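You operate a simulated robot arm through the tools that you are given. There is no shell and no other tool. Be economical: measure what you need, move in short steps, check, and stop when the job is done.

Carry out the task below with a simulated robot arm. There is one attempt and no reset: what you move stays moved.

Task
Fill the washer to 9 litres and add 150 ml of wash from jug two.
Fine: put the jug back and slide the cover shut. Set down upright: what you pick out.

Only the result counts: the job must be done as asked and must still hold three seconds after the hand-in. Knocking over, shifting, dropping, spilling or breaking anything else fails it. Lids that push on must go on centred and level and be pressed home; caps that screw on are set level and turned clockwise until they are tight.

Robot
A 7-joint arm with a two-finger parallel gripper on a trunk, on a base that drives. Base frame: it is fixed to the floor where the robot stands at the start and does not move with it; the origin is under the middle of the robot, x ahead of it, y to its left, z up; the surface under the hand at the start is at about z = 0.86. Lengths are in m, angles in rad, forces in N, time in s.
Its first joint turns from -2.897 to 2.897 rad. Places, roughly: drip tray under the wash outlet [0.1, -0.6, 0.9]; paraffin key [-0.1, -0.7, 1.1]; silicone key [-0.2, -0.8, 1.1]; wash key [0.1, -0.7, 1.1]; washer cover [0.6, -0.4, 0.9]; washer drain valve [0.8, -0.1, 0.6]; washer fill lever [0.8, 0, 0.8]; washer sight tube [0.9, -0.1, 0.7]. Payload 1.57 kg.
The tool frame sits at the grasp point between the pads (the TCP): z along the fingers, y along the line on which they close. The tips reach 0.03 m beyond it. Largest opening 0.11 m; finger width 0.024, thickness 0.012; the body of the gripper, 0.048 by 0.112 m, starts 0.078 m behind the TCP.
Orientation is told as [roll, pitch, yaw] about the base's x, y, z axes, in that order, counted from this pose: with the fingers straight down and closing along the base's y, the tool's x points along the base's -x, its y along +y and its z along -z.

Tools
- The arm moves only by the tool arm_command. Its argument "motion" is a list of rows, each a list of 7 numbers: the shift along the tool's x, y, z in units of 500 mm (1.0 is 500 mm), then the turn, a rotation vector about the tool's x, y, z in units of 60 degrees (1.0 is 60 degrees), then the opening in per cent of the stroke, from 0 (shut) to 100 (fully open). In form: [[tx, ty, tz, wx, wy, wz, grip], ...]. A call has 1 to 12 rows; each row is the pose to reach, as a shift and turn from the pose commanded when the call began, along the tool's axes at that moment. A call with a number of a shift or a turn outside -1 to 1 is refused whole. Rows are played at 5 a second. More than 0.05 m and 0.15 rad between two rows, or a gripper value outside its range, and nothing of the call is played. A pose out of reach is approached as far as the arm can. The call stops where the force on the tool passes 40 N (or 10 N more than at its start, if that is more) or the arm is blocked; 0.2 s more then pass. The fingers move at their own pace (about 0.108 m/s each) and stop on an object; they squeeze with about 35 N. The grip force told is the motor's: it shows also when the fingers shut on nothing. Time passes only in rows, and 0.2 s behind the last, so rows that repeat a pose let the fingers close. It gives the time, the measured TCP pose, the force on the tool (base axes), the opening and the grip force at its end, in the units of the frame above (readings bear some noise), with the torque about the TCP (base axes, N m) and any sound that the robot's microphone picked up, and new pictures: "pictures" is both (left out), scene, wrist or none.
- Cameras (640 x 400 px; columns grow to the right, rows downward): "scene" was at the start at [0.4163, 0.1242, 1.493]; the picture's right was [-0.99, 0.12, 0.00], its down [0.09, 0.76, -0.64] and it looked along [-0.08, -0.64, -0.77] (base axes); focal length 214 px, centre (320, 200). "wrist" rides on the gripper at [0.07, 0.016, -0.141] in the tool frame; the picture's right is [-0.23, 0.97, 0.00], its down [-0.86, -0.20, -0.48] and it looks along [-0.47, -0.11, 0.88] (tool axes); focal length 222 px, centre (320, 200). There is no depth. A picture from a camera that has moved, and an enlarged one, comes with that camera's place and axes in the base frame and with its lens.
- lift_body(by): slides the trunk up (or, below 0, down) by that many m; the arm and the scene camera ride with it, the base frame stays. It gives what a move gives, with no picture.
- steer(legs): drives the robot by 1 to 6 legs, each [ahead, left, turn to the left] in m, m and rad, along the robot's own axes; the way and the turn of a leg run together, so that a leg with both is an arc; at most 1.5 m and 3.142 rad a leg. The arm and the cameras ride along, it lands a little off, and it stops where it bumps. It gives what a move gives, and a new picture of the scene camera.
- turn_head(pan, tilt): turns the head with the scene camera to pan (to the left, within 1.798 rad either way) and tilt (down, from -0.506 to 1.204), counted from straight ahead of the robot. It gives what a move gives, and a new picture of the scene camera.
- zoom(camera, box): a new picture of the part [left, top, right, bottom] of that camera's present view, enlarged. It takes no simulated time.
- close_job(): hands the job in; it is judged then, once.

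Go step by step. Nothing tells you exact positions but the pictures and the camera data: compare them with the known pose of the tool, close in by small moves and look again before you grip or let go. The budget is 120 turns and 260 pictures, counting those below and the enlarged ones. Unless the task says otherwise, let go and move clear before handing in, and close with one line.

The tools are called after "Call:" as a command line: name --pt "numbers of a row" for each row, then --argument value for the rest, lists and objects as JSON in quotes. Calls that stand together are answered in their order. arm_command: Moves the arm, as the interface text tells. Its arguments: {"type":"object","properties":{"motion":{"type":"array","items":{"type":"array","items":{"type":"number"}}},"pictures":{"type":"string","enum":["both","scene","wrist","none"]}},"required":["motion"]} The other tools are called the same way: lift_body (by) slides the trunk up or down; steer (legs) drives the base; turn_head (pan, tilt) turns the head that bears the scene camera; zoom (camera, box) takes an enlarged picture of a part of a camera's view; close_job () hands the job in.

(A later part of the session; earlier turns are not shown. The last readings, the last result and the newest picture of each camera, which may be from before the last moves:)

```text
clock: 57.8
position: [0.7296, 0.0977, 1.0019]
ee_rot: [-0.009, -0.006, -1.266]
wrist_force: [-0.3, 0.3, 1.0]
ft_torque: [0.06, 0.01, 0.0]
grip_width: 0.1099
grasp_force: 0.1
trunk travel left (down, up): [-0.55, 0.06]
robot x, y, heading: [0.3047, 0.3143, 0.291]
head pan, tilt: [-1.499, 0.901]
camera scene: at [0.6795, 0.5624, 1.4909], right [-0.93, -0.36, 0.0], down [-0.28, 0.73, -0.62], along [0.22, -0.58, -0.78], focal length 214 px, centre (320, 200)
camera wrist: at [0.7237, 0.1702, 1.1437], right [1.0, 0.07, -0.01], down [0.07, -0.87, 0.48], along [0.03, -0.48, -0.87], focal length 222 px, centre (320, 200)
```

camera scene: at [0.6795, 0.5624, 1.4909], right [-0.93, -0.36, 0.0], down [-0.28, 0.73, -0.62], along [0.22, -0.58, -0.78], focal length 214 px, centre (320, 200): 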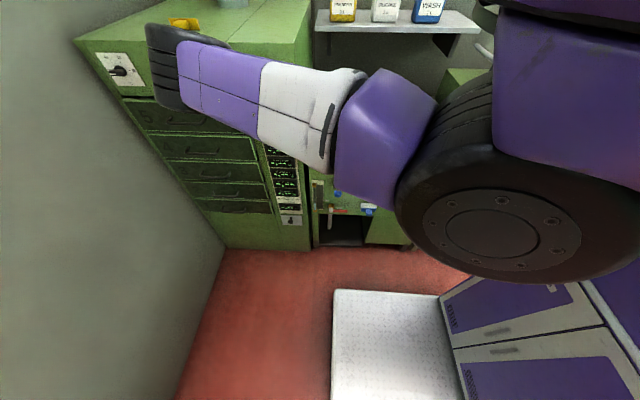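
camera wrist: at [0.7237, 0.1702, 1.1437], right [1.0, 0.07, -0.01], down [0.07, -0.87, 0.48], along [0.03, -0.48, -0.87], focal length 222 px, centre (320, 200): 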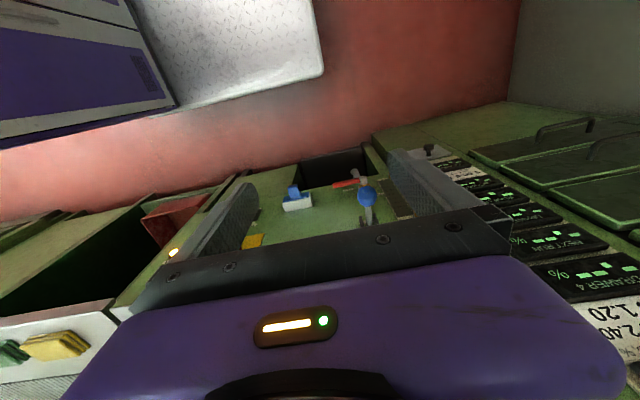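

Knob confirmed near (0.817, -0.001, 0.803). I move the hand to above it.

Call:
arm_command --pt "-0.048 0.021 0.029 0 0 0 100" --pt "-0.096 0.043 0.058 0 0 0 100" --pt "-0.145 0.064 0.086 0 0 0 100" --pt "-0.193 0.086 0.115 0 0 0 100" --pt "-0.241 0.107 0.144 0 0 0 100"

Call:
zoom --camera "scene" --box '[280, 150, 440, 250]'

```text
clock: 59.0
position: [0.8146, -0.0013, 0.9311]
ee_rot: [-0.006, -0.005, -1.268]
wrist_force: [0.1, 1.5, -0.1]
ft_torque: [0.0, 0.03, 0.0]
grip_width: 0.1102
grasp_force: 0.1
trunk travel left (down, up): [-0.55, 0.06]
robot x, y, heading: [0.3017, 0.3177, 0.293]
head pan, tilt: [-1.499, 0.901]
camera scene: at [0.6795, 0.5626, 1.4909], right [-0.93, -0.36, 0.0], down [-0.28, 0.73, -0.62], along [0.22, -0.58, -0.78], focal length 214 px, centre (320, 200)
camera wrist: at [0.8104, 0.0706, 1.0734], right [1.0, 0.07, -0.01], down [0.07, -0.87, 0.48], along [0.03, -0.48, -0.87], focal length 222 px, centre (320, 200)
```

scene: 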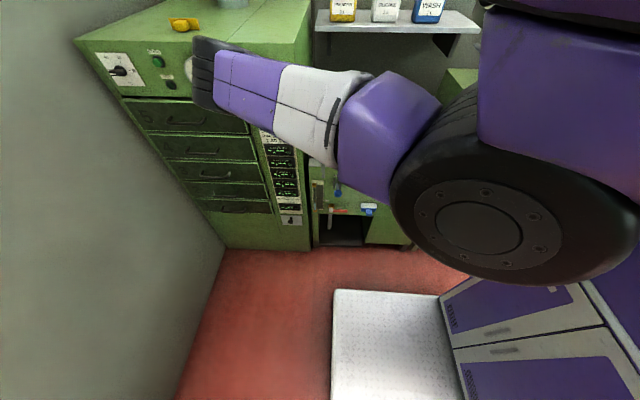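
wrist: 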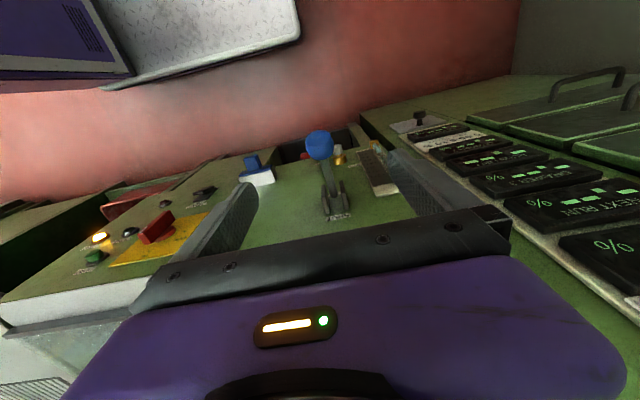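

```text
4.00 times, centred on (360, 200) of scene
camera zoom: at [0.6795, 0.5626, 1.4909], right [-0.93, -0.36, 0.0], down [-0.28, 0.73, -0.62], along [0.22, -0.58, -0.78], focal length 858 px, centre (160, 200)
```

zoom: 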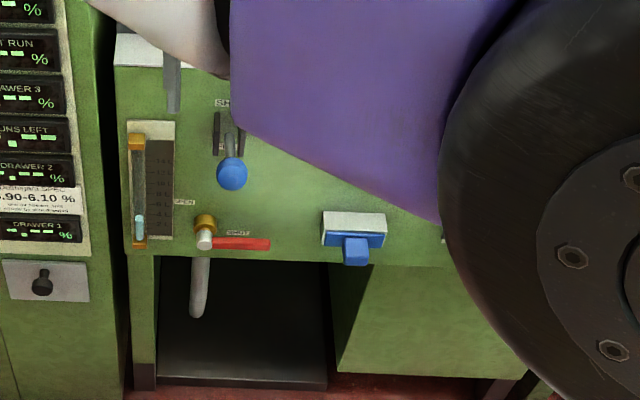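

Everything lines up; I descend over the knob.

Call:
arm_command --pt "0 0 0.064 0 0 0 100" --pt "0 0 0.128 0 0 0 100" --pt "0 0 0.192 0 0 0 100" --pt "0 0 0.25 0 0 0 100"

Call:
zoom --camera "scene" --box '[280, 150, 440, 250]'

```text
clock: 60.0
position: [0.8151, -0.0018, 0.807]
ee_rot: [-0.006, -0.005, -1.266]
wrist_force: [0.2, 0.1, 0.2]
ft_torque: [0.02, -0.04, 0.0]
grip_width: 0.1097
grasp_force: 0.1
trunk travel left (down, up): [-0.55, 0.06]
robot x, y, heading: [0.3059, 0.3175, 0.289]
head pan, tilt: [-1.499, 0.901]
camera scene: at [0.6795, 0.5624, 1.4909], right [-0.93, -0.36, 0.0], down [-0.28, 0.73, -0.62], along [0.22, -0.58, -0.78], focal length 214 px, centre (320, 200)
camera wrist: at [0.8101, 0.07, 0.9473], right [1.0, 0.07, -0.01], down [0.07, -0.87, 0.48], along [0.03, -0.48, -0.87], focal length 222 px, centre (320, 200)
```

scene: 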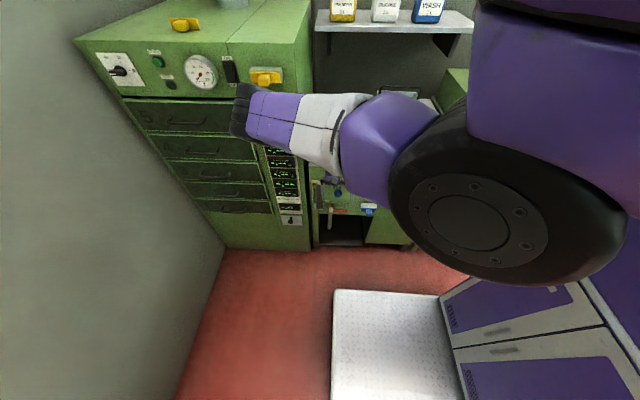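
wrist: 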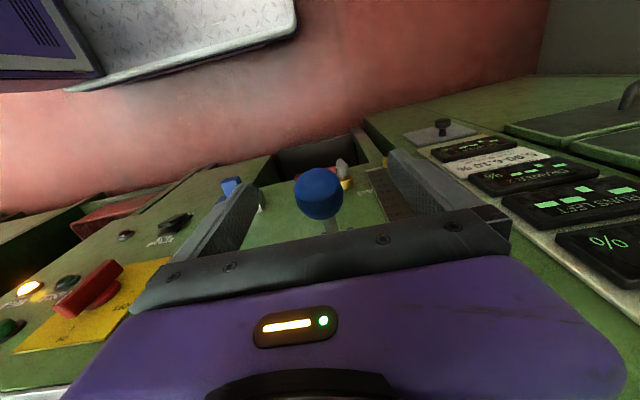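

```text
4.00 times, centred on (360, 200) of scene
camera zoom: at [0.6795, 0.5624, 1.4909], right [-0.93, -0.36, 0.0], down [-0.28, 0.73, -0.62], along [0.22, -0.58, -0.78], focal length 858 px, centre (160, 200)
```

zoom: 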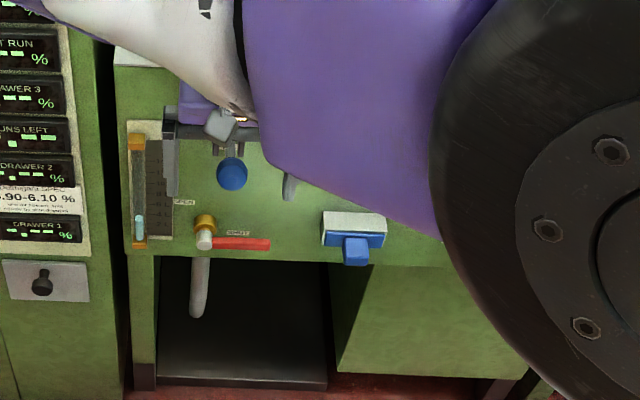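

Knob is centred between the pads; I close on it.

Call:
arm_command --pt "0 0 0 0 0 0 0" --pt "0 0 0 0 0 0 0" --pt "0 0 0 0 0 0 0" --pt "0 0 0 0 0 0 0" --pictures "wrist"

Call:
zoom --camera "scene" --box '[290, 165, 370, 215]'

```text
clock: 61.0
position: [0.816, 0.0001, 0.8067]
ee_rot: [-0.006, -0.005, -1.267]
wrist_force: [0.3, -0.7, -3.5]
ft_torque: [-0.04, -0.05, -0.03]
grip_width: 0.0315
grasp_force: 40.2
trunk travel left (down, up): [-0.55, 0.06]
robot x, y, heading: [0.3003, 0.3164, 0.289]
head pan, tilt: [-1.499, 0.901]
camera wrist: at [0.8102, 0.0699, 0.9475], right [1.0, 0.07, -0.01], down [0.07, -0.87, 0.48], along [0.03, -0.48, -0.87], focal length 222 px, centre (320, 200)
```

wrist: 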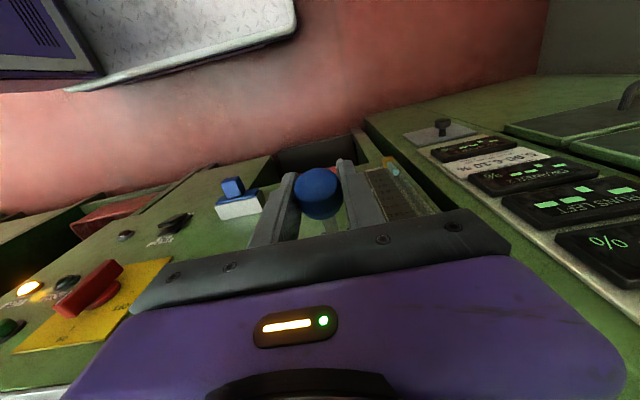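

```text
8.00 times, centred on (330, 190) of scene
camera zoom: at [0.6797, 0.5622, 1.4908], right [-0.93, -0.36, 0.0], down [-0.28, 0.73, -0.62], along [0.22, -0.58, -0.78], focal length 1716 px, centre (240, 280)
```

zoom: 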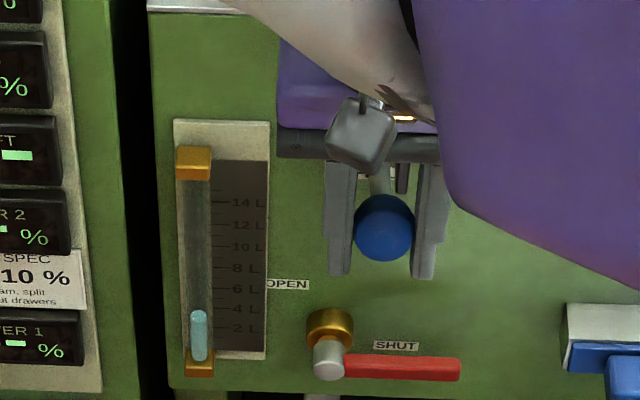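

Knob gripped. I swing the lever gently down toward OPEN and watch the tube.

Call:
arm_command --pt "0.006 0 0.018 0 0 0 0" --pt "0.011 0 0.039 0 0 0 0" --pt "0.014 0 0.06 0 0 0 0" --pictures "none"

Call:
zoom --camera "scene" --box '[290, 165, 370, 215]'

```text
clock: 61.8
position: [0.8128, 0.005, 0.7754]
ee_rot: [-0.005, -0.006, -1.267]
wrist_force: [0.3, 4.2, 13.3]
ft_torque: [-0.96, -0.29, 0.07]
grip_width: 0.0317
grasp_force: 40.0
trunk travel left (down, up): [-0.55, 0.06]
robot x, y, heading: [0.3062, 0.3252, 0.295]
head pan, tilt: [-1.499, 0.901]
```

```text
8.00 times, centred on (330, 190) of scene
camera zoom: at [0.6793, 0.5627, 1.491], right [-0.93, -0.36, 0.0], down [-0.28, 0.73, -0.62], along [0.22, -0.58, -0.78], focal length 1716 px, centre (240, 280)
```

zoom: 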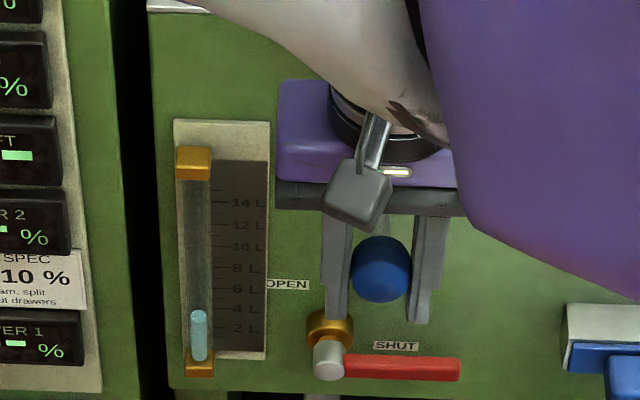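

The lever moves with mild resistance. I push on a little further.

Call:
arm_command --pt "0.001 0 0.02 0 0 0 0" --pt "-0.001 0 0.04 0 0 0 0" --pt "-0.005 0 0.06 0 0 0 0" --pictures "none"

Call:
zoom --camera "scene" --box '[290, 165, 370, 215]'

```text
clock: 62.6
position: [0.8142, 0.0031, 0.7448]
ee_rot: [-0.006, -0.005, -1.266]
wrist_force: [1.1, 11.6, 12.2]
ft_torque: [-0.98, -0.33, 0.06]
grip_width: 0.0317
grasp_force: 40.5
trunk travel left (down, up): [-0.55, 0.06]
robot x, y, heading: [0.3035, 0.3192, 0.292]
head pan, tilt: [-1.499, 0.901]
```

```text
8.00 times, centred on (330, 190) of scene
camera zoom: at [0.6793, 0.5629, 1.4909], right [-0.93, -0.36, 0.0], down [-0.28, 0.73, -0.62], along [0.22, -0.58, -0.78], focal length 1716 px, centre (240, 280)
```

zoom: 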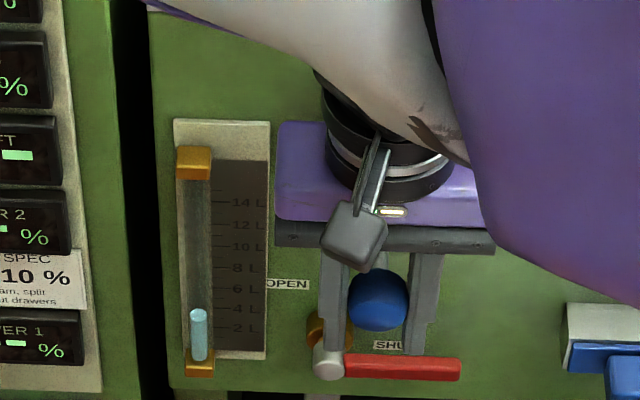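

The level may be starting to rise; I hold for a second to measure the flow.

Call:
arm_command --pt "0.004 0 0 0 0 0 0" --pt "0.004 0 0 0 0 0 0" --pt "0.004 0 0 0 0 0 0" --pt "0.004 0 0 0 0 0 0" --pt "0.004 0 0 0 0 0 0" --pictures "none"

Call:
zoom --camera "scene" --box '[290, 165, 370, 215]'

```text
clock: 63.8
position: [0.8135, 0.0036, 0.7455]
ee_rot: [-0.007, -0.008, -1.267]
wrist_force: [4.9, -10.5, -7.2]
ft_torque: [1.17, 0.4, -0.03]
grip_width: 0.0314
grasp_force: 40.4
trunk travel left (down, up): [-0.55, 0.06]
robot x, y, heading: [0.3027, 0.317, 0.292]
head pan, tilt: [-1.499, 0.901]
```

```text
8.00 times, centred on (330, 190) of scene
camera zoom: at [0.6799, 0.5618, 1.4909], right [-0.93, -0.36, 0.0], down [-0.28, 0.73, -0.62], along [0.22, -0.58, -0.78], focal length 1716 px, centre (240, 280)
```

zoom: 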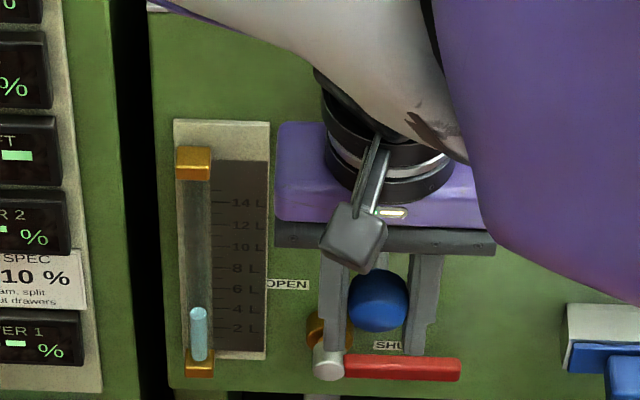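

Flow is slow (about 0.2 L/s). I open a little more and hold.

Call:
arm_command --pt "-0.007 0 0.02 0 0 0 0" --pt "-0.017 0 0.04 0 0 0 0" --pt "-0.017 0 0.04 0 0 0 0" --pt "-0.017 0 0.04 0 0 0 0" --pt "-0.017 0 0.04 0 0 0 0" --pt "-0.017 0 0.04 0 0 0 0" --pt "-0.017 0 0.04 0 0 0 0" --pictures "none"

Call:
zoom --camera "scene" --box '[290, 165, 370, 215]'

```text
clock: 65.4
position: [0.8147, -0.0014, 0.7246]
ee_rot: [-0.007, -0.003, -1.267]
wrist_force: [-4.8, 28.6, -2.9]
ft_torque: [-0.66, -0.08, 0.0]
grip_width: 0.0315
grasp_force: 40.3
trunk travel left (down, up): [-0.55, 0.06]
robot x, y, heading: [0.3021, 0.3166, 0.292]
head pan, tilt: [-1.499, 0.901]
```

```text
8.00 times, centred on (330, 190) of scene
camera zoom: at [0.6795, 0.5631, 1.4907], right [-0.93, -0.36, 0.0], down [-0.28, 0.73, -0.62], along [0.22, -0.58, -0.78], focal length 1716 px, centre (240, 280)
```

zoom: 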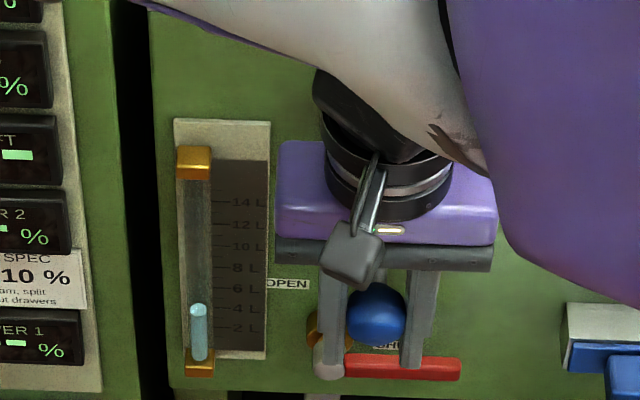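

I ease the side load and hold for longer.

Call:
arm_command --pt "0.008 0 0 0 0 0 0" --pt "0.008 0 0 0 0 0 0" --pt "0.008 0 0 0 0 0 0" --pt "0.008 0 0 0 0 0 0" --pt "0.008 0 0 0 0 0 0" --pt "0.008 0 0 0 0 0 0" --pt "0.008 0 0 0 0 0 0" --pt "0.008 0 0 0 0 0 0" --pt "0.008 0 0 0 0 0 0" --pt "0.008 0 0 0 0 0 0" --pt "0.008 0 0 0 0 0 0" --pt "0.008 0 0 0 0 0 0" --pictures "none"

Call:
zoom --camera "scene" --box '[290, 165, 370, 215]'

```text
clock: 68.0
position: [0.8155, -0.002, 0.7264]
ee_rot: [-0.005, -0.008, -1.268]
wrist_force: [9.1, -18.8, 7.5]
ft_torque: [0.53, 0.27, -0.03]
grip_width: 0.0314
grasp_force: 40.4
trunk travel left (down, up): [-0.55, 0.06]
robot x, y, heading: [0.3005, 0.3197, 0.292]
head pan, tilt: [-1.499, 0.901]
```

```text
8.00 times, centred on (330, 190) of scene
camera zoom: at [0.6797, 0.5618, 1.491], right [-0.93, -0.36, 0.0], down [-0.28, 0.73, -0.62], along [0.22, -0.58, -0.78], focal length 1716 px, centre (240, 280)
```

zoom: 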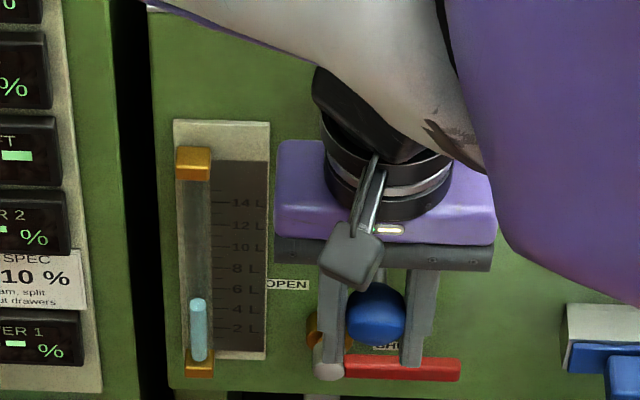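

Rate is about 2 px/s (0.2 L/s). I hold for roughly 10 s more, then re-read.

Call:
arm_command --pt "-0.003 0 0 0 0 0 0" --pt "-0.003 0 0 0 0 0 0" --pt "-0.003 0 0 0 0 0 0" --pt "-0.003 0 0 0 0 0 0" --pt "-0.003 0 0 0 0 0 0" --pt "-0.003 0 0 0 0 0 0" --pt "-0.003 0 0 0 0 0 0" --pt "-0.003 0 0 0 0 0 0" --pt "-0.003 0 0 0 0 0 0" --pt "-0.003 0 0 0 0 0 0" --pt "-0.003 0 0 0 0 0 0" --pt "-0.003 0 0 0 0 0 0" --pictures "none"

Call:
arm_command --pt "0 0 0 0 0 0 0" --pt "0 0 0 0 0 0 0" --pt "0 0 0 0 0 0 0" --pt "0 0 0 0 0 0 0" --pt "0 0 0 0 0 0 0" --pt "0 0 0 0 0 0 0" --pt "0 0 0 0 0 0 0" --pt "0 0 0 0 0 0 0" --pt "0 0 0 0 0 0 0" --pt "0 0 0 0 0 0 0" --pt "0 0 0 0 0 0 0" --pt "0 0 0 0 0 0 0" --pictures "none"

Call:
arm_command --pt "0 0 0 0 0 0 0" --pt "0 0 0 0 0 0 0" --pt "0 0 0 0 0 0 0" --pt "0 0 0 0 0 0 0" --pt "0 0 0 0 0 0 0" --pt "0 0 0 0 0 0 0" --pt "0 0 0 0 0 0 0" --pt "0 0 0 0 0 0 0" --pt "0 0 0 0 0 0 0" --pt "0 0 0 0 0 0 0" --pt "0 0 0 0 0 0 0" --pt "0 0 0 0 0 0 0" --pictures "none"

Call:
zoom --camera "scene" --box '[290, 165, 370, 215]'

```text
clock: 70.6
position: [0.8145, -0.0012, 0.7259]
ee_rot: [-0.007, -0.005, -1.268]
wrist_force: [7.4, -6.2, 10.7]
ft_torque: [-0.27, 0.06, -0.06]
grip_width: 0.0314
grasp_force: 40.0
trunk travel left (down, up): [-0.55, 0.06]
robot x, y, heading: [0.3032, 0.3188, 0.293]
head pan, tilt: [-1.499, 0.901]
```

```text
clock: 73.2
position: [0.8144, -0.002, 0.7263]
ee_rot: [-0.008, -0.004, -1.268]
wrist_force: [6.6, -4.8, 4.4]
ft_torque: [0.22, 0.17, -0.04]
grip_width: 0.0315
grasp_force: 39.9
trunk travel left (down, up): [-0.55, 0.06]
robot x, y, heading: [0.3032, 0.3195, 0.293]
head pan, tilt: [-1.499, 0.901]
```

```text
clock: 75.8
position: [0.815, -0.0024, 0.7255]
ee_rot: [-0.008, -0.007, -1.268]
wrist_force: [6.2, -1.4, 2.6]
ft_torque: [0.19, 0.23, -0.04]
grip_width: 0.031
grasp_force: 40.0
trunk travel left (down, up): [-0.55, 0.06]
robot x, y, heading: [0.3027, 0.3213, 0.289]
head pan, tilt: [-1.499, 0.901]
```

```text
8.00 times, centred on (330, 190) of scene
camera zoom: at [0.6797, 0.5623, 1.4909], right [-0.93, -0.36, 0.0], down [-0.28, 0.73, -0.62], along [0.22, -0.58, -0.78], focal length 1716 px, centre (240, 280)
```

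zoom: 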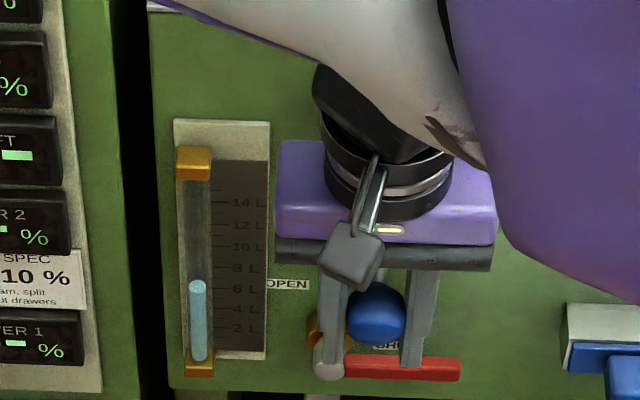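

Level is about 7-8 L before parallax correction. I shut the lever now so I can take a level (horizontal) reading before topping up.

Call:
arm_command --pt "0.01 0 -0.04 0 0 0 0" --pt "0.015 0 -0.08 0 0 0 0" --pt "0.012 0 -0.12 0 0 0 0" --pt "0.003 0 -0.166 0 0 0 0" --pictures "none"

Call:
zoom --camera "scene" --box '[290, 165, 370, 215]'

Call:
arm_command --pt "0 0 0 0 0 0 100" --pt "0 0 0 0 0 0 100" --pt "0 0 0 0 0 0 100" --pt "0 0 0 0 0 0 100" --pictures "wrist"

Call:
zoom --camera "scene" --box '[290, 165, 370, 215]'

```text
clock: 76.8
position: [0.8148, 0.0028, 0.8065]
ee_rot: [-0.007, 0.0, -1.266]
wrist_force: [-0.2, -1.3, -29.7]
ft_torque: [0.02, 0.01, -0.03]
grip_width: 0.0315
grasp_force: 40.6
trunk travel left (down, up): [-0.55, 0.06]
robot x, y, heading: [0.2994, 0.32, 0.291]
head pan, tilt: [-1.499, 0.901]
```

```text
8.00 times, centred on (330, 190) of scene
camera zoom: at [0.6801, 0.5619, 1.4902], right [-0.93, -0.36, 0.0], down [-0.28, 0.73, -0.62], along [0.22, -0.58, -0.78], focal length 1716 px, centre (240, 280)
```

zoom: 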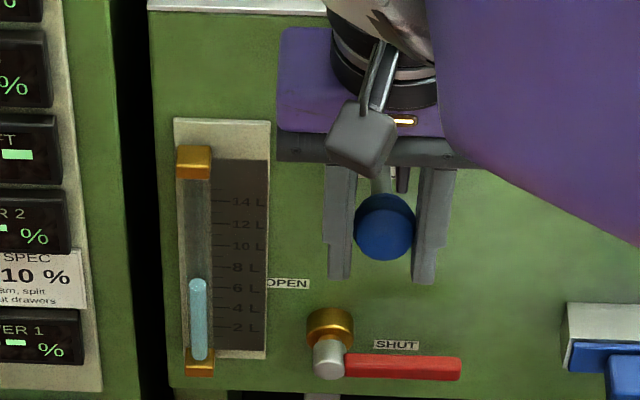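

```text
clock: 77.8
position: [0.8148, 0.0008, 0.8091]
ee_rot: [-0.008, -0.006, -1.267]
wrist_force: [-0.3, 1.2, 0.5]
ft_torque: [0.02, 0.0, -0.02]
grip_width: 0.1101
grasp_force: 0.0
trunk travel left (down, up): [-0.55, 0.06]
robot x, y, heading: [0.3012, 0.3165, 0.288]
head pan, tilt: [-1.499, 0.901]
camera wrist: at [0.8099, 0.0719, 0.9507], right [1.0, 0.08, -0.01], down [0.07, -0.87, 0.48], along [0.03, -0.48, -0.87], focal length 222 px, centre (320, 200)
```

wrist: 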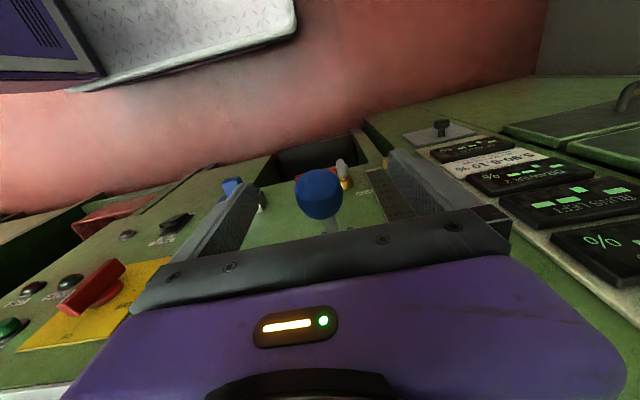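

```text
8.00 times, centred on (330, 190) of scene
camera zoom: at [0.6796, 0.5623, 1.4909], right [-0.93, -0.36, 0.0], down [-0.28, 0.73, -0.62], along [0.22, -0.58, -0.78], focal length 1716 px, centre (240, 280)
```

zoom: 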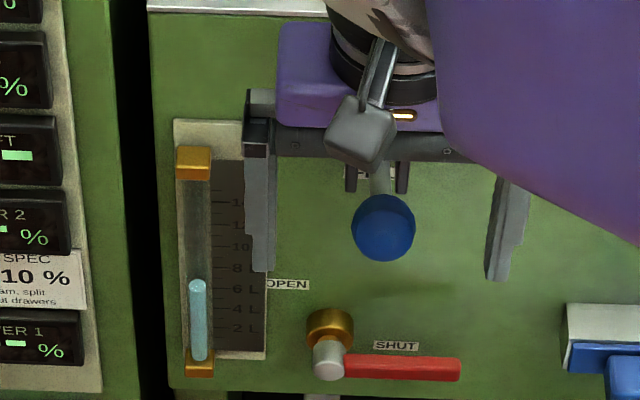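

The lever is shut and level steady. I withdraw and tilt the hand so the wrist camera looks horizontally at the tube.

Call:
arm_command --pt "0 0 -0.09 0 0 0 100" --pt "0 0 -0.18 0 0 0 100" --pt "0.08 0.03 -0.19 0 0 0 100" --pt "0.15 0.09 -0.19 0 0 0 100" --pt "0.22 0.15 -0.19 0 0 0 100" --pt "0.22 0.182 -0.15 0 -0.13 0 100" --pt "0.22 0.182 -0.1 0 -0.27 0 100" --pt "0.22 0.182 -0.05 0 -0.41 0 100" --pt "0.22 0.182 0.01 0 -0.55 0 100" --pt "0.22 0.182 0.07 0 -0.69 0 100" --pt "0.22 0.182 0.13 0 -0.83 0 100" --pt "0.22 0.182 0.2 0 -0.96 0 100" --pictures "both"

```text
clock: 80.4
position: [0.8673, 0.1318, 0.7094]
ee_rot: [-0.01, -1.014, -1.258]
wrist_force: [-0.4, -0.4, 0.0]
ft_torque: [0.0, 0.01, -0.01]
grip_width: 0.1101
grasp_force: 0.1
trunk travel left (down, up): [-0.55, 0.06]
robot x, y, heading: [0.304, 0.3145, 0.294]
head pan, tilt: [-1.499, 0.901]
camera scene: at [0.6795, 0.5623, 1.491], right [-0.93, -0.36, 0.0], down [-0.28, 0.73, -0.62], along [0.22, -0.58, -0.78], focal length 214 px, centre (320, 200)
camera wrist: at [0.8352, 0.2852, 0.7241], right [0.97, 0.18, 0.19], down [-0.17, -0.1, 0.98], along [0.19, -0.98, -0.07], focal length 222 px, centre (320, 200)
```

scene: 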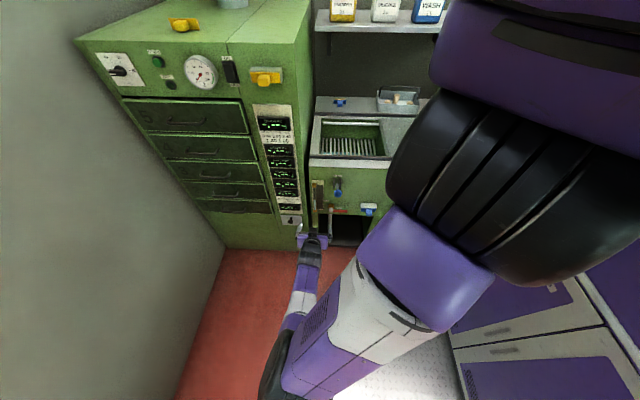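
wrist: 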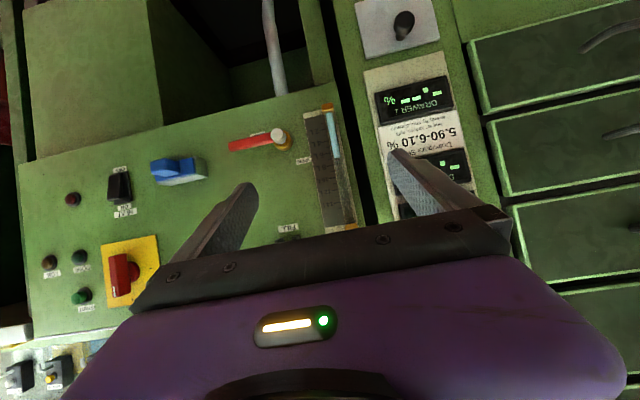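

The wrist camera now looks straight at the tube (picture upside down). Enlarging.

Call:
zoom --camera "wrist" --box '[280, 95, 400, 170]'

Call:
zoom --camera "scene" --box '[290, 165, 370, 215]'

```text
5.33 times, centred on (340, 132) of wrist
camera zoom: at [0.8352, 0.2852, 0.7241], right [0.97, 0.18, 0.19], down [-0.17, -0.1, 0.98], along [0.19, -0.98, -0.07], focal length 1185 px, centre (213, 560)
```

zoom: 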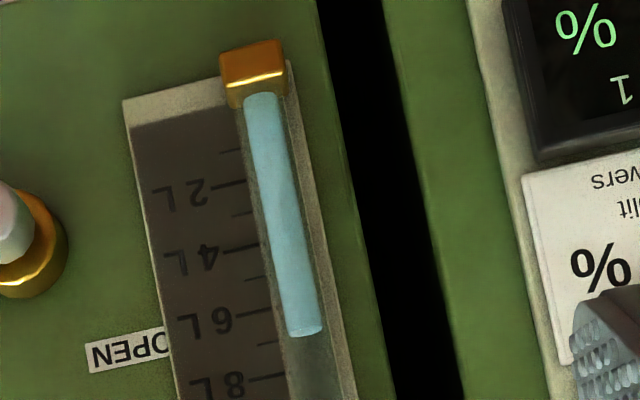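

```text
8.00 times, centred on (330, 190) of scene
camera zoom: at [0.6795, 0.5623, 1.491], right [-0.93, -0.36, 0.0], down [-0.28, 0.73, -0.62], along [0.22, -0.58, -0.78], focal length 1716 px, centre (240, 280)
```

zoom: 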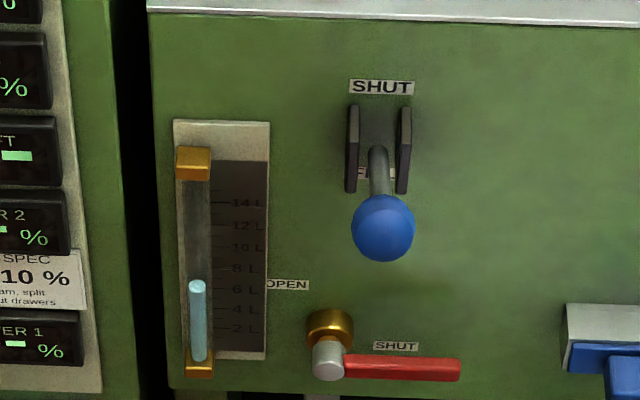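

Reading is about 6.8 L with slight parallax. I lower the camera to the level's own height for an exact reading.

Call:
arm_command --pt "0.051 0 0.032 0 0 0 100" --pt "0.095 0 0.06 0 0 0 100" --pictures "none"

Call:
zoom --camera "wrist" --box '[280, 125, 400, 200]'

```text
clock: 81.0
position: [0.8683, 0.1324, 0.6514]
ee_rot: [-0.012, -1.012, -1.253]
wrist_force: [0.2, 0.9, 0.1]
ft_torque: [-0.03, 0.01, -0.03]
grip_width: 0.1099
grasp_force: 0.2
trunk travel left (down, up): [-0.55, 0.06]
robot x, y, heading: [0.3012, 0.3152, 0.291]
head pan, tilt: [-1.499, 0.901]
```

```text
5.33 times, centred on (340, 162) of wrist
camera zoom: at [0.8356, 0.2854, 0.6683], right [0.97, 0.18, 0.19], down [-0.17, -0.1, 0.98], along [0.19, -0.98, -0.07], focal length 1185 px, centre (213, 400)
```

zoom: 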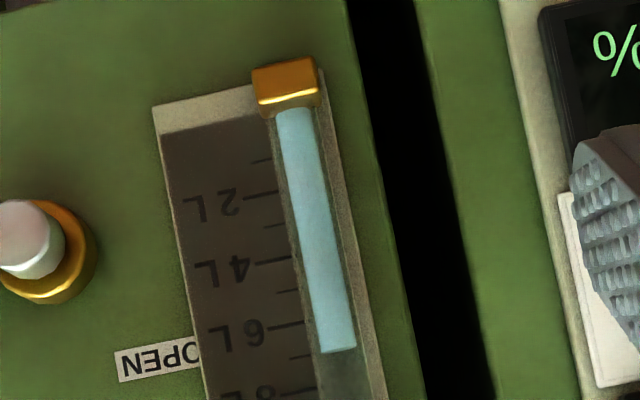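

Exact reading: 7.0 L, so 2.0 L more is needed (about 20 px in the scene zoom, from 280 to about 259). I return above the knob.

Call:
arm_command --pt "-0.068 0 -0.042 0 0.138 0 100" --pt "-0.136 0 -0.085 0 0.276 0 100" --pt "-0.204 0 -0.127 0 0.414 0 100" --pt "-0.271 0 -0.17 0 0.552 0 100" --pt "-0.339 0 -0.212 0 0.69 0 100" --pt "-0.39 0 -0.244 0 0.828 0 100" --pt "-0.429 0 -0.268 0 0.966 0 100" --pt "-0.468 -0.06 -0.205 0 0.966 0 100" --pt "-0.507 -0.12 -0.142 0 0.966 0 100" --pt "-0.546 -0.182 -0.081 0 0.966 0 100" --pictures "wrist"

```text
clock: 83.2
position: [0.8156, -0.0009, 0.9044]
ee_rot: [-0.008, 0.001, -1.266]
wrist_force: [-0.1, 0.2, 0.0]
ft_torque: [-0.06, 0.03, -0.01]
grip_width: 0.11
grasp_force: 0.1
trunk travel left (down, up): [-0.55, 0.06]
robot x, y, heading: [0.3057, 0.323, 0.292]
head pan, tilt: [-1.499, 0.901]
camera wrist: at [0.8107, 0.069, 1.0462], right [1.0, 0.08, -0.01], down [0.07, -0.87, 0.48], along [0.03, -0.48, -0.88], focal length 222 px, centre (320, 200)
```

wrist: 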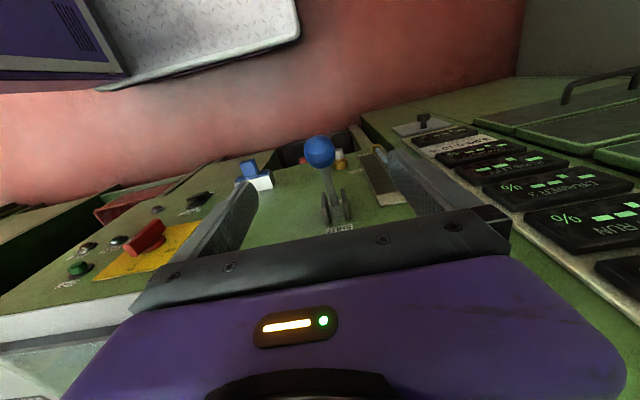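

Descend, grip and open again.

Call:
arm_command --pt "0 0 0.065 0 0 0 100" --pt "0 0 0.13 0 0 0 100" --pt "0 0 0.194 0 0 0 100" --pt "0 0 0.194 0 0 0 0" --pt "0 0 0.194 0 0 0 0" --pt "0 0 0.194 0 0 0 0" --pt "0 0 0.194 0 0 0 0" --pictures "none"

Call:
arm_command --pt "0.009 0 0.044 0 0 0 0" --pt "0.013 0 0.084 0 0 0 0" --pt "0.009 0 0.124 0 0 0 0" --pt "0.0 0 0.162 0 0 0 0" --pt "0.0 0 0.162 0 0 0 0" --pt "0.0 0 0.162 0 0 0 0" --pt "0.0 0 0.162 0 0 0 0" --pt "0.0 0 0.162 0 0 0 0" --pt "0.0 0 0.162 0 0 0 0" --pt "0.0 0 0.162 0 0 0 0" --pt "0.0 0 0.162 0 0 0 0" --pt "0.0 0 0.162 0 0 0 0" --pictures "none"

Call:
zoom --camera "scene" --box '[290, 165, 370, 215]'

```text
clock: 84.8
position: [0.8151, -0.0023, 0.8074]
ee_rot: [-0.006, -0.001, -1.267]
wrist_force: [3.4, -1.1, -4.8]
ft_torque: [-0.12, -0.08, -0.01]
grip_width: 0.0318
grasp_force: 40.5
trunk travel left (down, up): [-0.55, 0.06]
robot x, y, heading: [0.3047, 0.3208, 0.286]
head pan, tilt: [-1.499, 0.901]
```

```text
clock: 87.4
position: [0.8153, -0.0016, 0.7272]
ee_rot: [-0.008, 0.001, -1.266]
wrist_force: [6.1, 8.9, 1.3]
ft_torque: [-0.04, 0.13, -0.04]
grip_width: 0.0314
grasp_force: 39.8
trunk travel left (down, up): [-0.55, 0.06]
robot x, y, heading: [0.3023, 0.322, 0.299]
head pan, tilt: [-1.499, 0.901]
```

```text
8.00 times, centred on (330, 190) of scene
camera zoom: at [0.6797, 0.5626, 1.4908], right [-0.93, -0.36, 0.0], down [-0.28, 0.73, -0.62], along [0.22, -0.58, -0.78], focal length 1716 px, centre (240, 280)
```

zoom: 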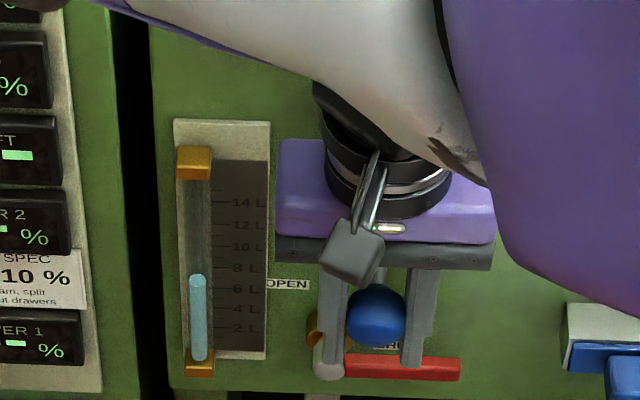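

Call:
arm_command --pt "0 0 0 0 0 0 0" --pt "0 0 0 0 0 0 0" --pt "0 0 0 0 0 0 0" --pt "0 0 0 0 0 0 0" --pt "0 0 0 0 0 0 0" --pt "0 0 0 0 0 0 0" --pt "0 0 0 0 0 0 0" --pt "0 0 0 0 0 0 0" --pt "0 0 0 0 0 0 0" --pt "0 0 0 0 0 0 0" --pt "0 0 0 0 0 0 0" --pt "0 0 0 0 0 0 0" --pictures "none"

Call:
arm_command --pt "0 0 0 0 0 0 0" --pt "0 0 0 0 0 0 0" --pt "0 0 0 0 0 0 0" --pt "0 0 0 0 0 0 0" --pt "0 0 0 0 0 0 0" --pt "0 0 0 0 0 0 0" --pt "0 0 0 0 0 0 0" --pt "0 0 0 0 0 0 0" --pt "0 0 0 0 0 0 0" --pictures "none"

Call:
zoom --camera "scene" --box '[300, 170, 340, 195]'

```text
clock: 90.0
position: [0.8148, -0.0007, 0.7273]
ee_rot: [-0.007, 0.001, -1.267]
wrist_force: [6.5, 13.6, -2.9]
ft_torque: [0.03, 0.22, -0.08]
grip_width: 0.0314
grasp_force: 40.3
trunk travel left (down, up): [-0.55, 0.06]
robot x, y, heading: [0.3029, 0.3182, 0.293]
head pan, tilt: [-1.499, 0.901]
```

```text
clock: 92.0
position: [0.8154, -0.0009, 0.7268]
ee_rot: [-0.006, 0.002, -1.269]
wrist_force: [7.5, 16.6, -1.9]
ft_torque: [-0.08, 0.17, -0.1]
grip_width: 0.0313
grasp_force: 39.9
trunk travel left (down, up): [-0.55, 0.06]
robot x, y, heading: [0.3027, 0.3165, 0.29]
head pan, tilt: [-1.499, 0.901]
```

```text
16.00 times, centred on (320, 182) of scene
camera zoom: at [0.6798, 0.5627, 1.4908], right [-0.93, -0.36, 0.0], down [-0.28, 0.73, -0.62], along [0.22, -0.58, -0.78], focal length 3432 px, centre (320, 480)
```

zoom: 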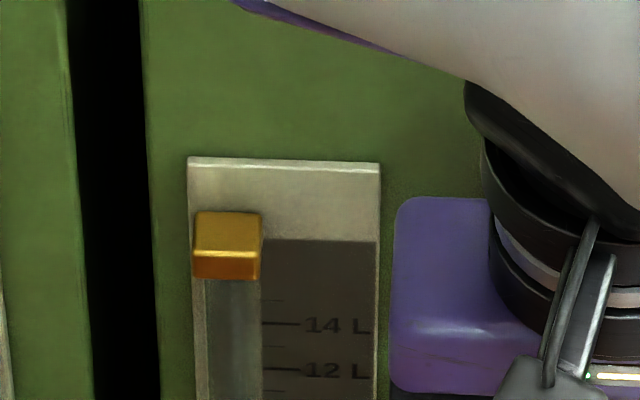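

Wrong box; re-zoom (takes no time).

Call:
zoom --camera "scene" --box '[290, 165, 370, 215]'

Call:
zoom --camera "scene" --box '[300, 187, 340, 212]'

```text
8.00 times, centred on (330, 190) of scene
camera zoom: at [0.6798, 0.5627, 1.4908], right [-0.93, -0.36, 0.0], down [-0.28, 0.73, -0.62], along [0.22, -0.58, -0.78], focal length 1716 px, centre (240, 280)
```

zoom: 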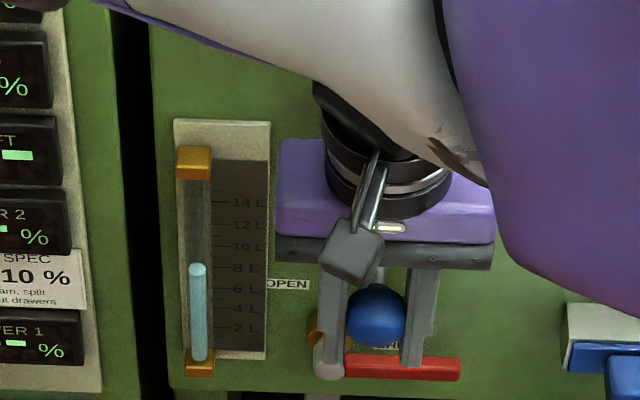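

```text
16.00 times, centred on (320, 200) of scene
camera zoom: at [0.6798, 0.5627, 1.4908], right [-0.93, -0.36, 0.0], down [-0.28, 0.73, -0.62], along [0.22, -0.58, -0.78], focal length 3432 px, centre (320, 208)
```

zoom: 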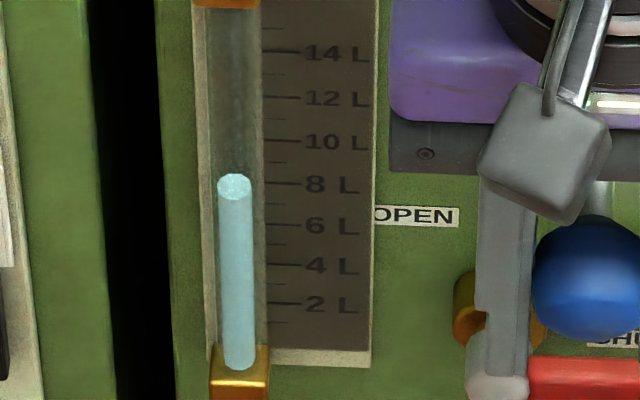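

Scene reading now corresponds to about 8.75 L true. A short hold, then shut.

Call:
arm_command --pt "0 0 0 0 0 0 0" --pt "0 0 0 0 0 0 0" --pt "0.01 0 -0.04 0 0 0 0" --pt "0.015 0 -0.08 0 0 0 0" --pt "0.012 0 -0.12 0 0 0 0" --pt "0.002 0 -0.166 0 0 0 0" --pictures "none"

Call:
arm_command --pt "0 0 0 0 0 0 100" --pt "0 0 0 0 0 0 100" --pt "0 0 0 0 0 0 100" --pt "0 0 0 0 0 0 100" --pictures "none"

Call:
zoom --camera "scene" --box '[300, 187, 340, 212]'

Call:
arm_command --pt "0 0 -0.09 0 0 0 100" --pt "0 0 -0.18 0 0 0 100" --pt "0.08 0.03 -0.19 0 0 0 100" --pt "0.15 0.09 -0.19 0 0 0 100" --pt "0.22 0.15 -0.19 0 0 0 100" --pt "0.22 0.182 -0.15 0 -0.13 0 100" --pt "0.22 0.182 -0.1 0 -0.27 0 100" --pt "0.22 0.182 -0.03 0 -0.41 0 100" --pt "0.22 0.182 0.05 0 -0.55 0 100" --pt "0.22 0.182 0.13 0 -0.69 0 100" --pt "0.22 0.182 0.22 0 -0.83 0 100" --pt "0.22 0.182 0.31 0 -0.96 0 100" --pictures "none"

Call:
zoom --camera "wrist" --box '[280, 125, 400, 200]'

```text
clock: 93.4
position: [0.8158, 0.0005, 0.8082]
ee_rot: [-0.01, 0.004, -1.267]
wrist_force: [4.1, -8.3, -32.6]
ft_torque: [-0.04, -0.01, 0.0]
grip_width: 0.0317
grasp_force: 40.6
trunk travel left (down, up): [-0.55, 0.06]
robot x, y, heading: [0.2994, 0.3207, 0.292]
head pan, tilt: [-1.499, 0.901]
```

```text
clock: 94.4
position: [0.8161, -0.0003, 0.8102]
ee_rot: [-0.007, 0.0, -1.266]
wrist_force: [-0.3, 0.1, -0.7]
ft_torque: [0.01, -0.01, 0.02]
grip_width: 0.1102
grasp_force: 0.0
trunk travel left (down, up): [-0.55, 0.06]
robot x, y, heading: [0.3026, 0.3182, 0.29]
head pan, tilt: [-1.499, 0.901]
```

```text
16.00 times, centred on (320, 200) of scene
camera zoom: at [0.6796, 0.5623, 1.4909], right [-0.93, -0.36, 0.0], down [-0.28, 0.73, -0.62], along [0.22, -0.58, -0.78], focal length 3432 px, centre (320, 208)
```

zoom: 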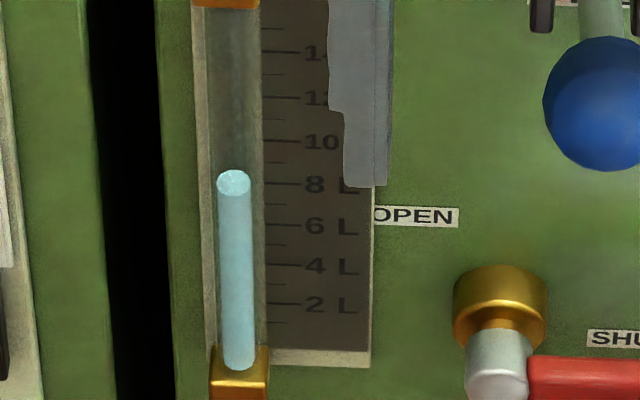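

```text
clock: 97.0
position: [0.8664, 0.1317, 0.6546]
ee_rot: [-0.009, -1.008, -1.258]
wrist_force: [-0.4, 0.1, -0.2]
ft_torque: [0.01, -0.02, 0.01]
grip_width: 0.1099
grasp_force: 0.1
trunk travel left (down, up): [-0.55, 0.06]
robot x, y, heading: [0.3041, 0.313, 0.292]
head pan, tilt: [-1.499, 0.901]
```

```text
5.33 times, centred on (340, 162) of wrist
camera zoom: at [0.8342, 0.2845, 0.6713], right [0.97, 0.18, 0.19], down [-0.17, -0.11, 0.98], along [0.19, -0.98, -0.07], focal length 1185 px, centre (213, 400)
```

zoom: 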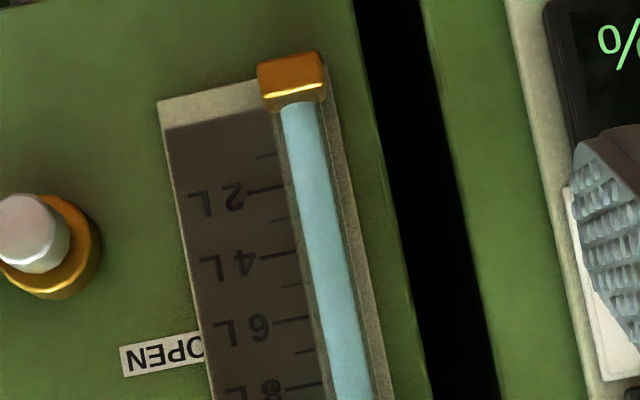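

Call:
zoom --camera "wrist" --box '[310, 175, 374, 215]'

```text
10.00 times, centred on (342, 195) of wrist
camera zoom: at [0.8342, 0.2845, 0.6713], right [0.97, 0.18, 0.19], down [-0.17, -0.11, 0.98], along [0.19, -0.98, -0.07], focal length 2221 px, centre (100, 250)
```

zoom: 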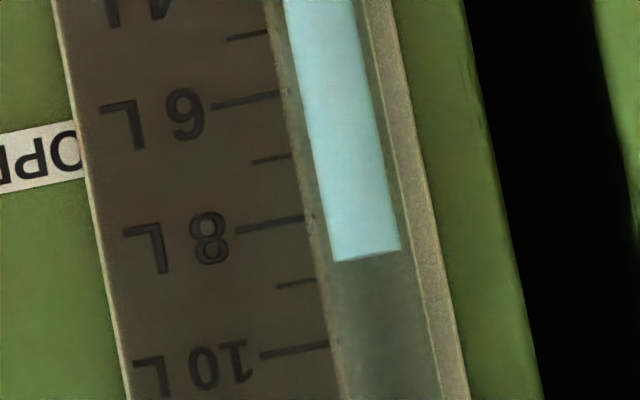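

Exact reading: about 8.8 L. I top up with one brief open-close of the lever.

Call:
arm_command --pt "-0.068 0 -0.042 0 0.138 0 100" --pt "-0.136 0 -0.085 0 0.276 0 100" --pt "-0.204 0 -0.127 0 0.414 0 100" --pt "-0.271 0 -0.17 0 0.552 0 100" --pt "-0.339 0 -0.212 0 0.69 0 100" --pt "-0.39 0 -0.244 0 0.828 0 100" --pt "-0.429 0 -0.268 0 0.966 0 100" --pt "-0.468 -0.06 -0.205 0 0.966 0 100" --pt "-0.507 -0.12 -0.142 0 0.966 0 100" --pt "-0.546 -0.182 -0.081 0 0.966 0 100" --pictures "wrist"

```text
clock: 99.2
position: [0.8153, -0.0025, 0.9098]
ee_rot: [-0.006, 0.007, -1.265]
wrist_force: [0.2, 0.5, -0.3]
ft_torque: [0.01, -0.05, -0.03]
grip_width: 0.11
grasp_force: 0.1
trunk travel left (down, up): [-0.55, 0.06]
robot x, y, heading: [0.3041, 0.3213, 0.293]
head pan, tilt: [-1.499, 0.901]
camera wrist: at [0.8118, 0.0677, 1.0502], right [1.0, 0.08, -0.01], down [0.07, -0.88, 0.47], along [0.03, -0.47, -0.88], focal length 222 px, centre (320, 200)
```

wrist: 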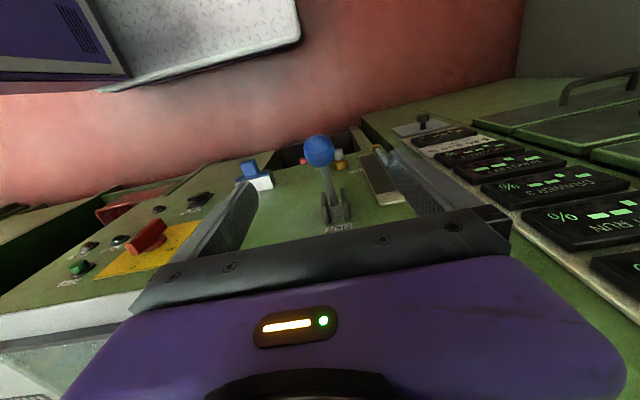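

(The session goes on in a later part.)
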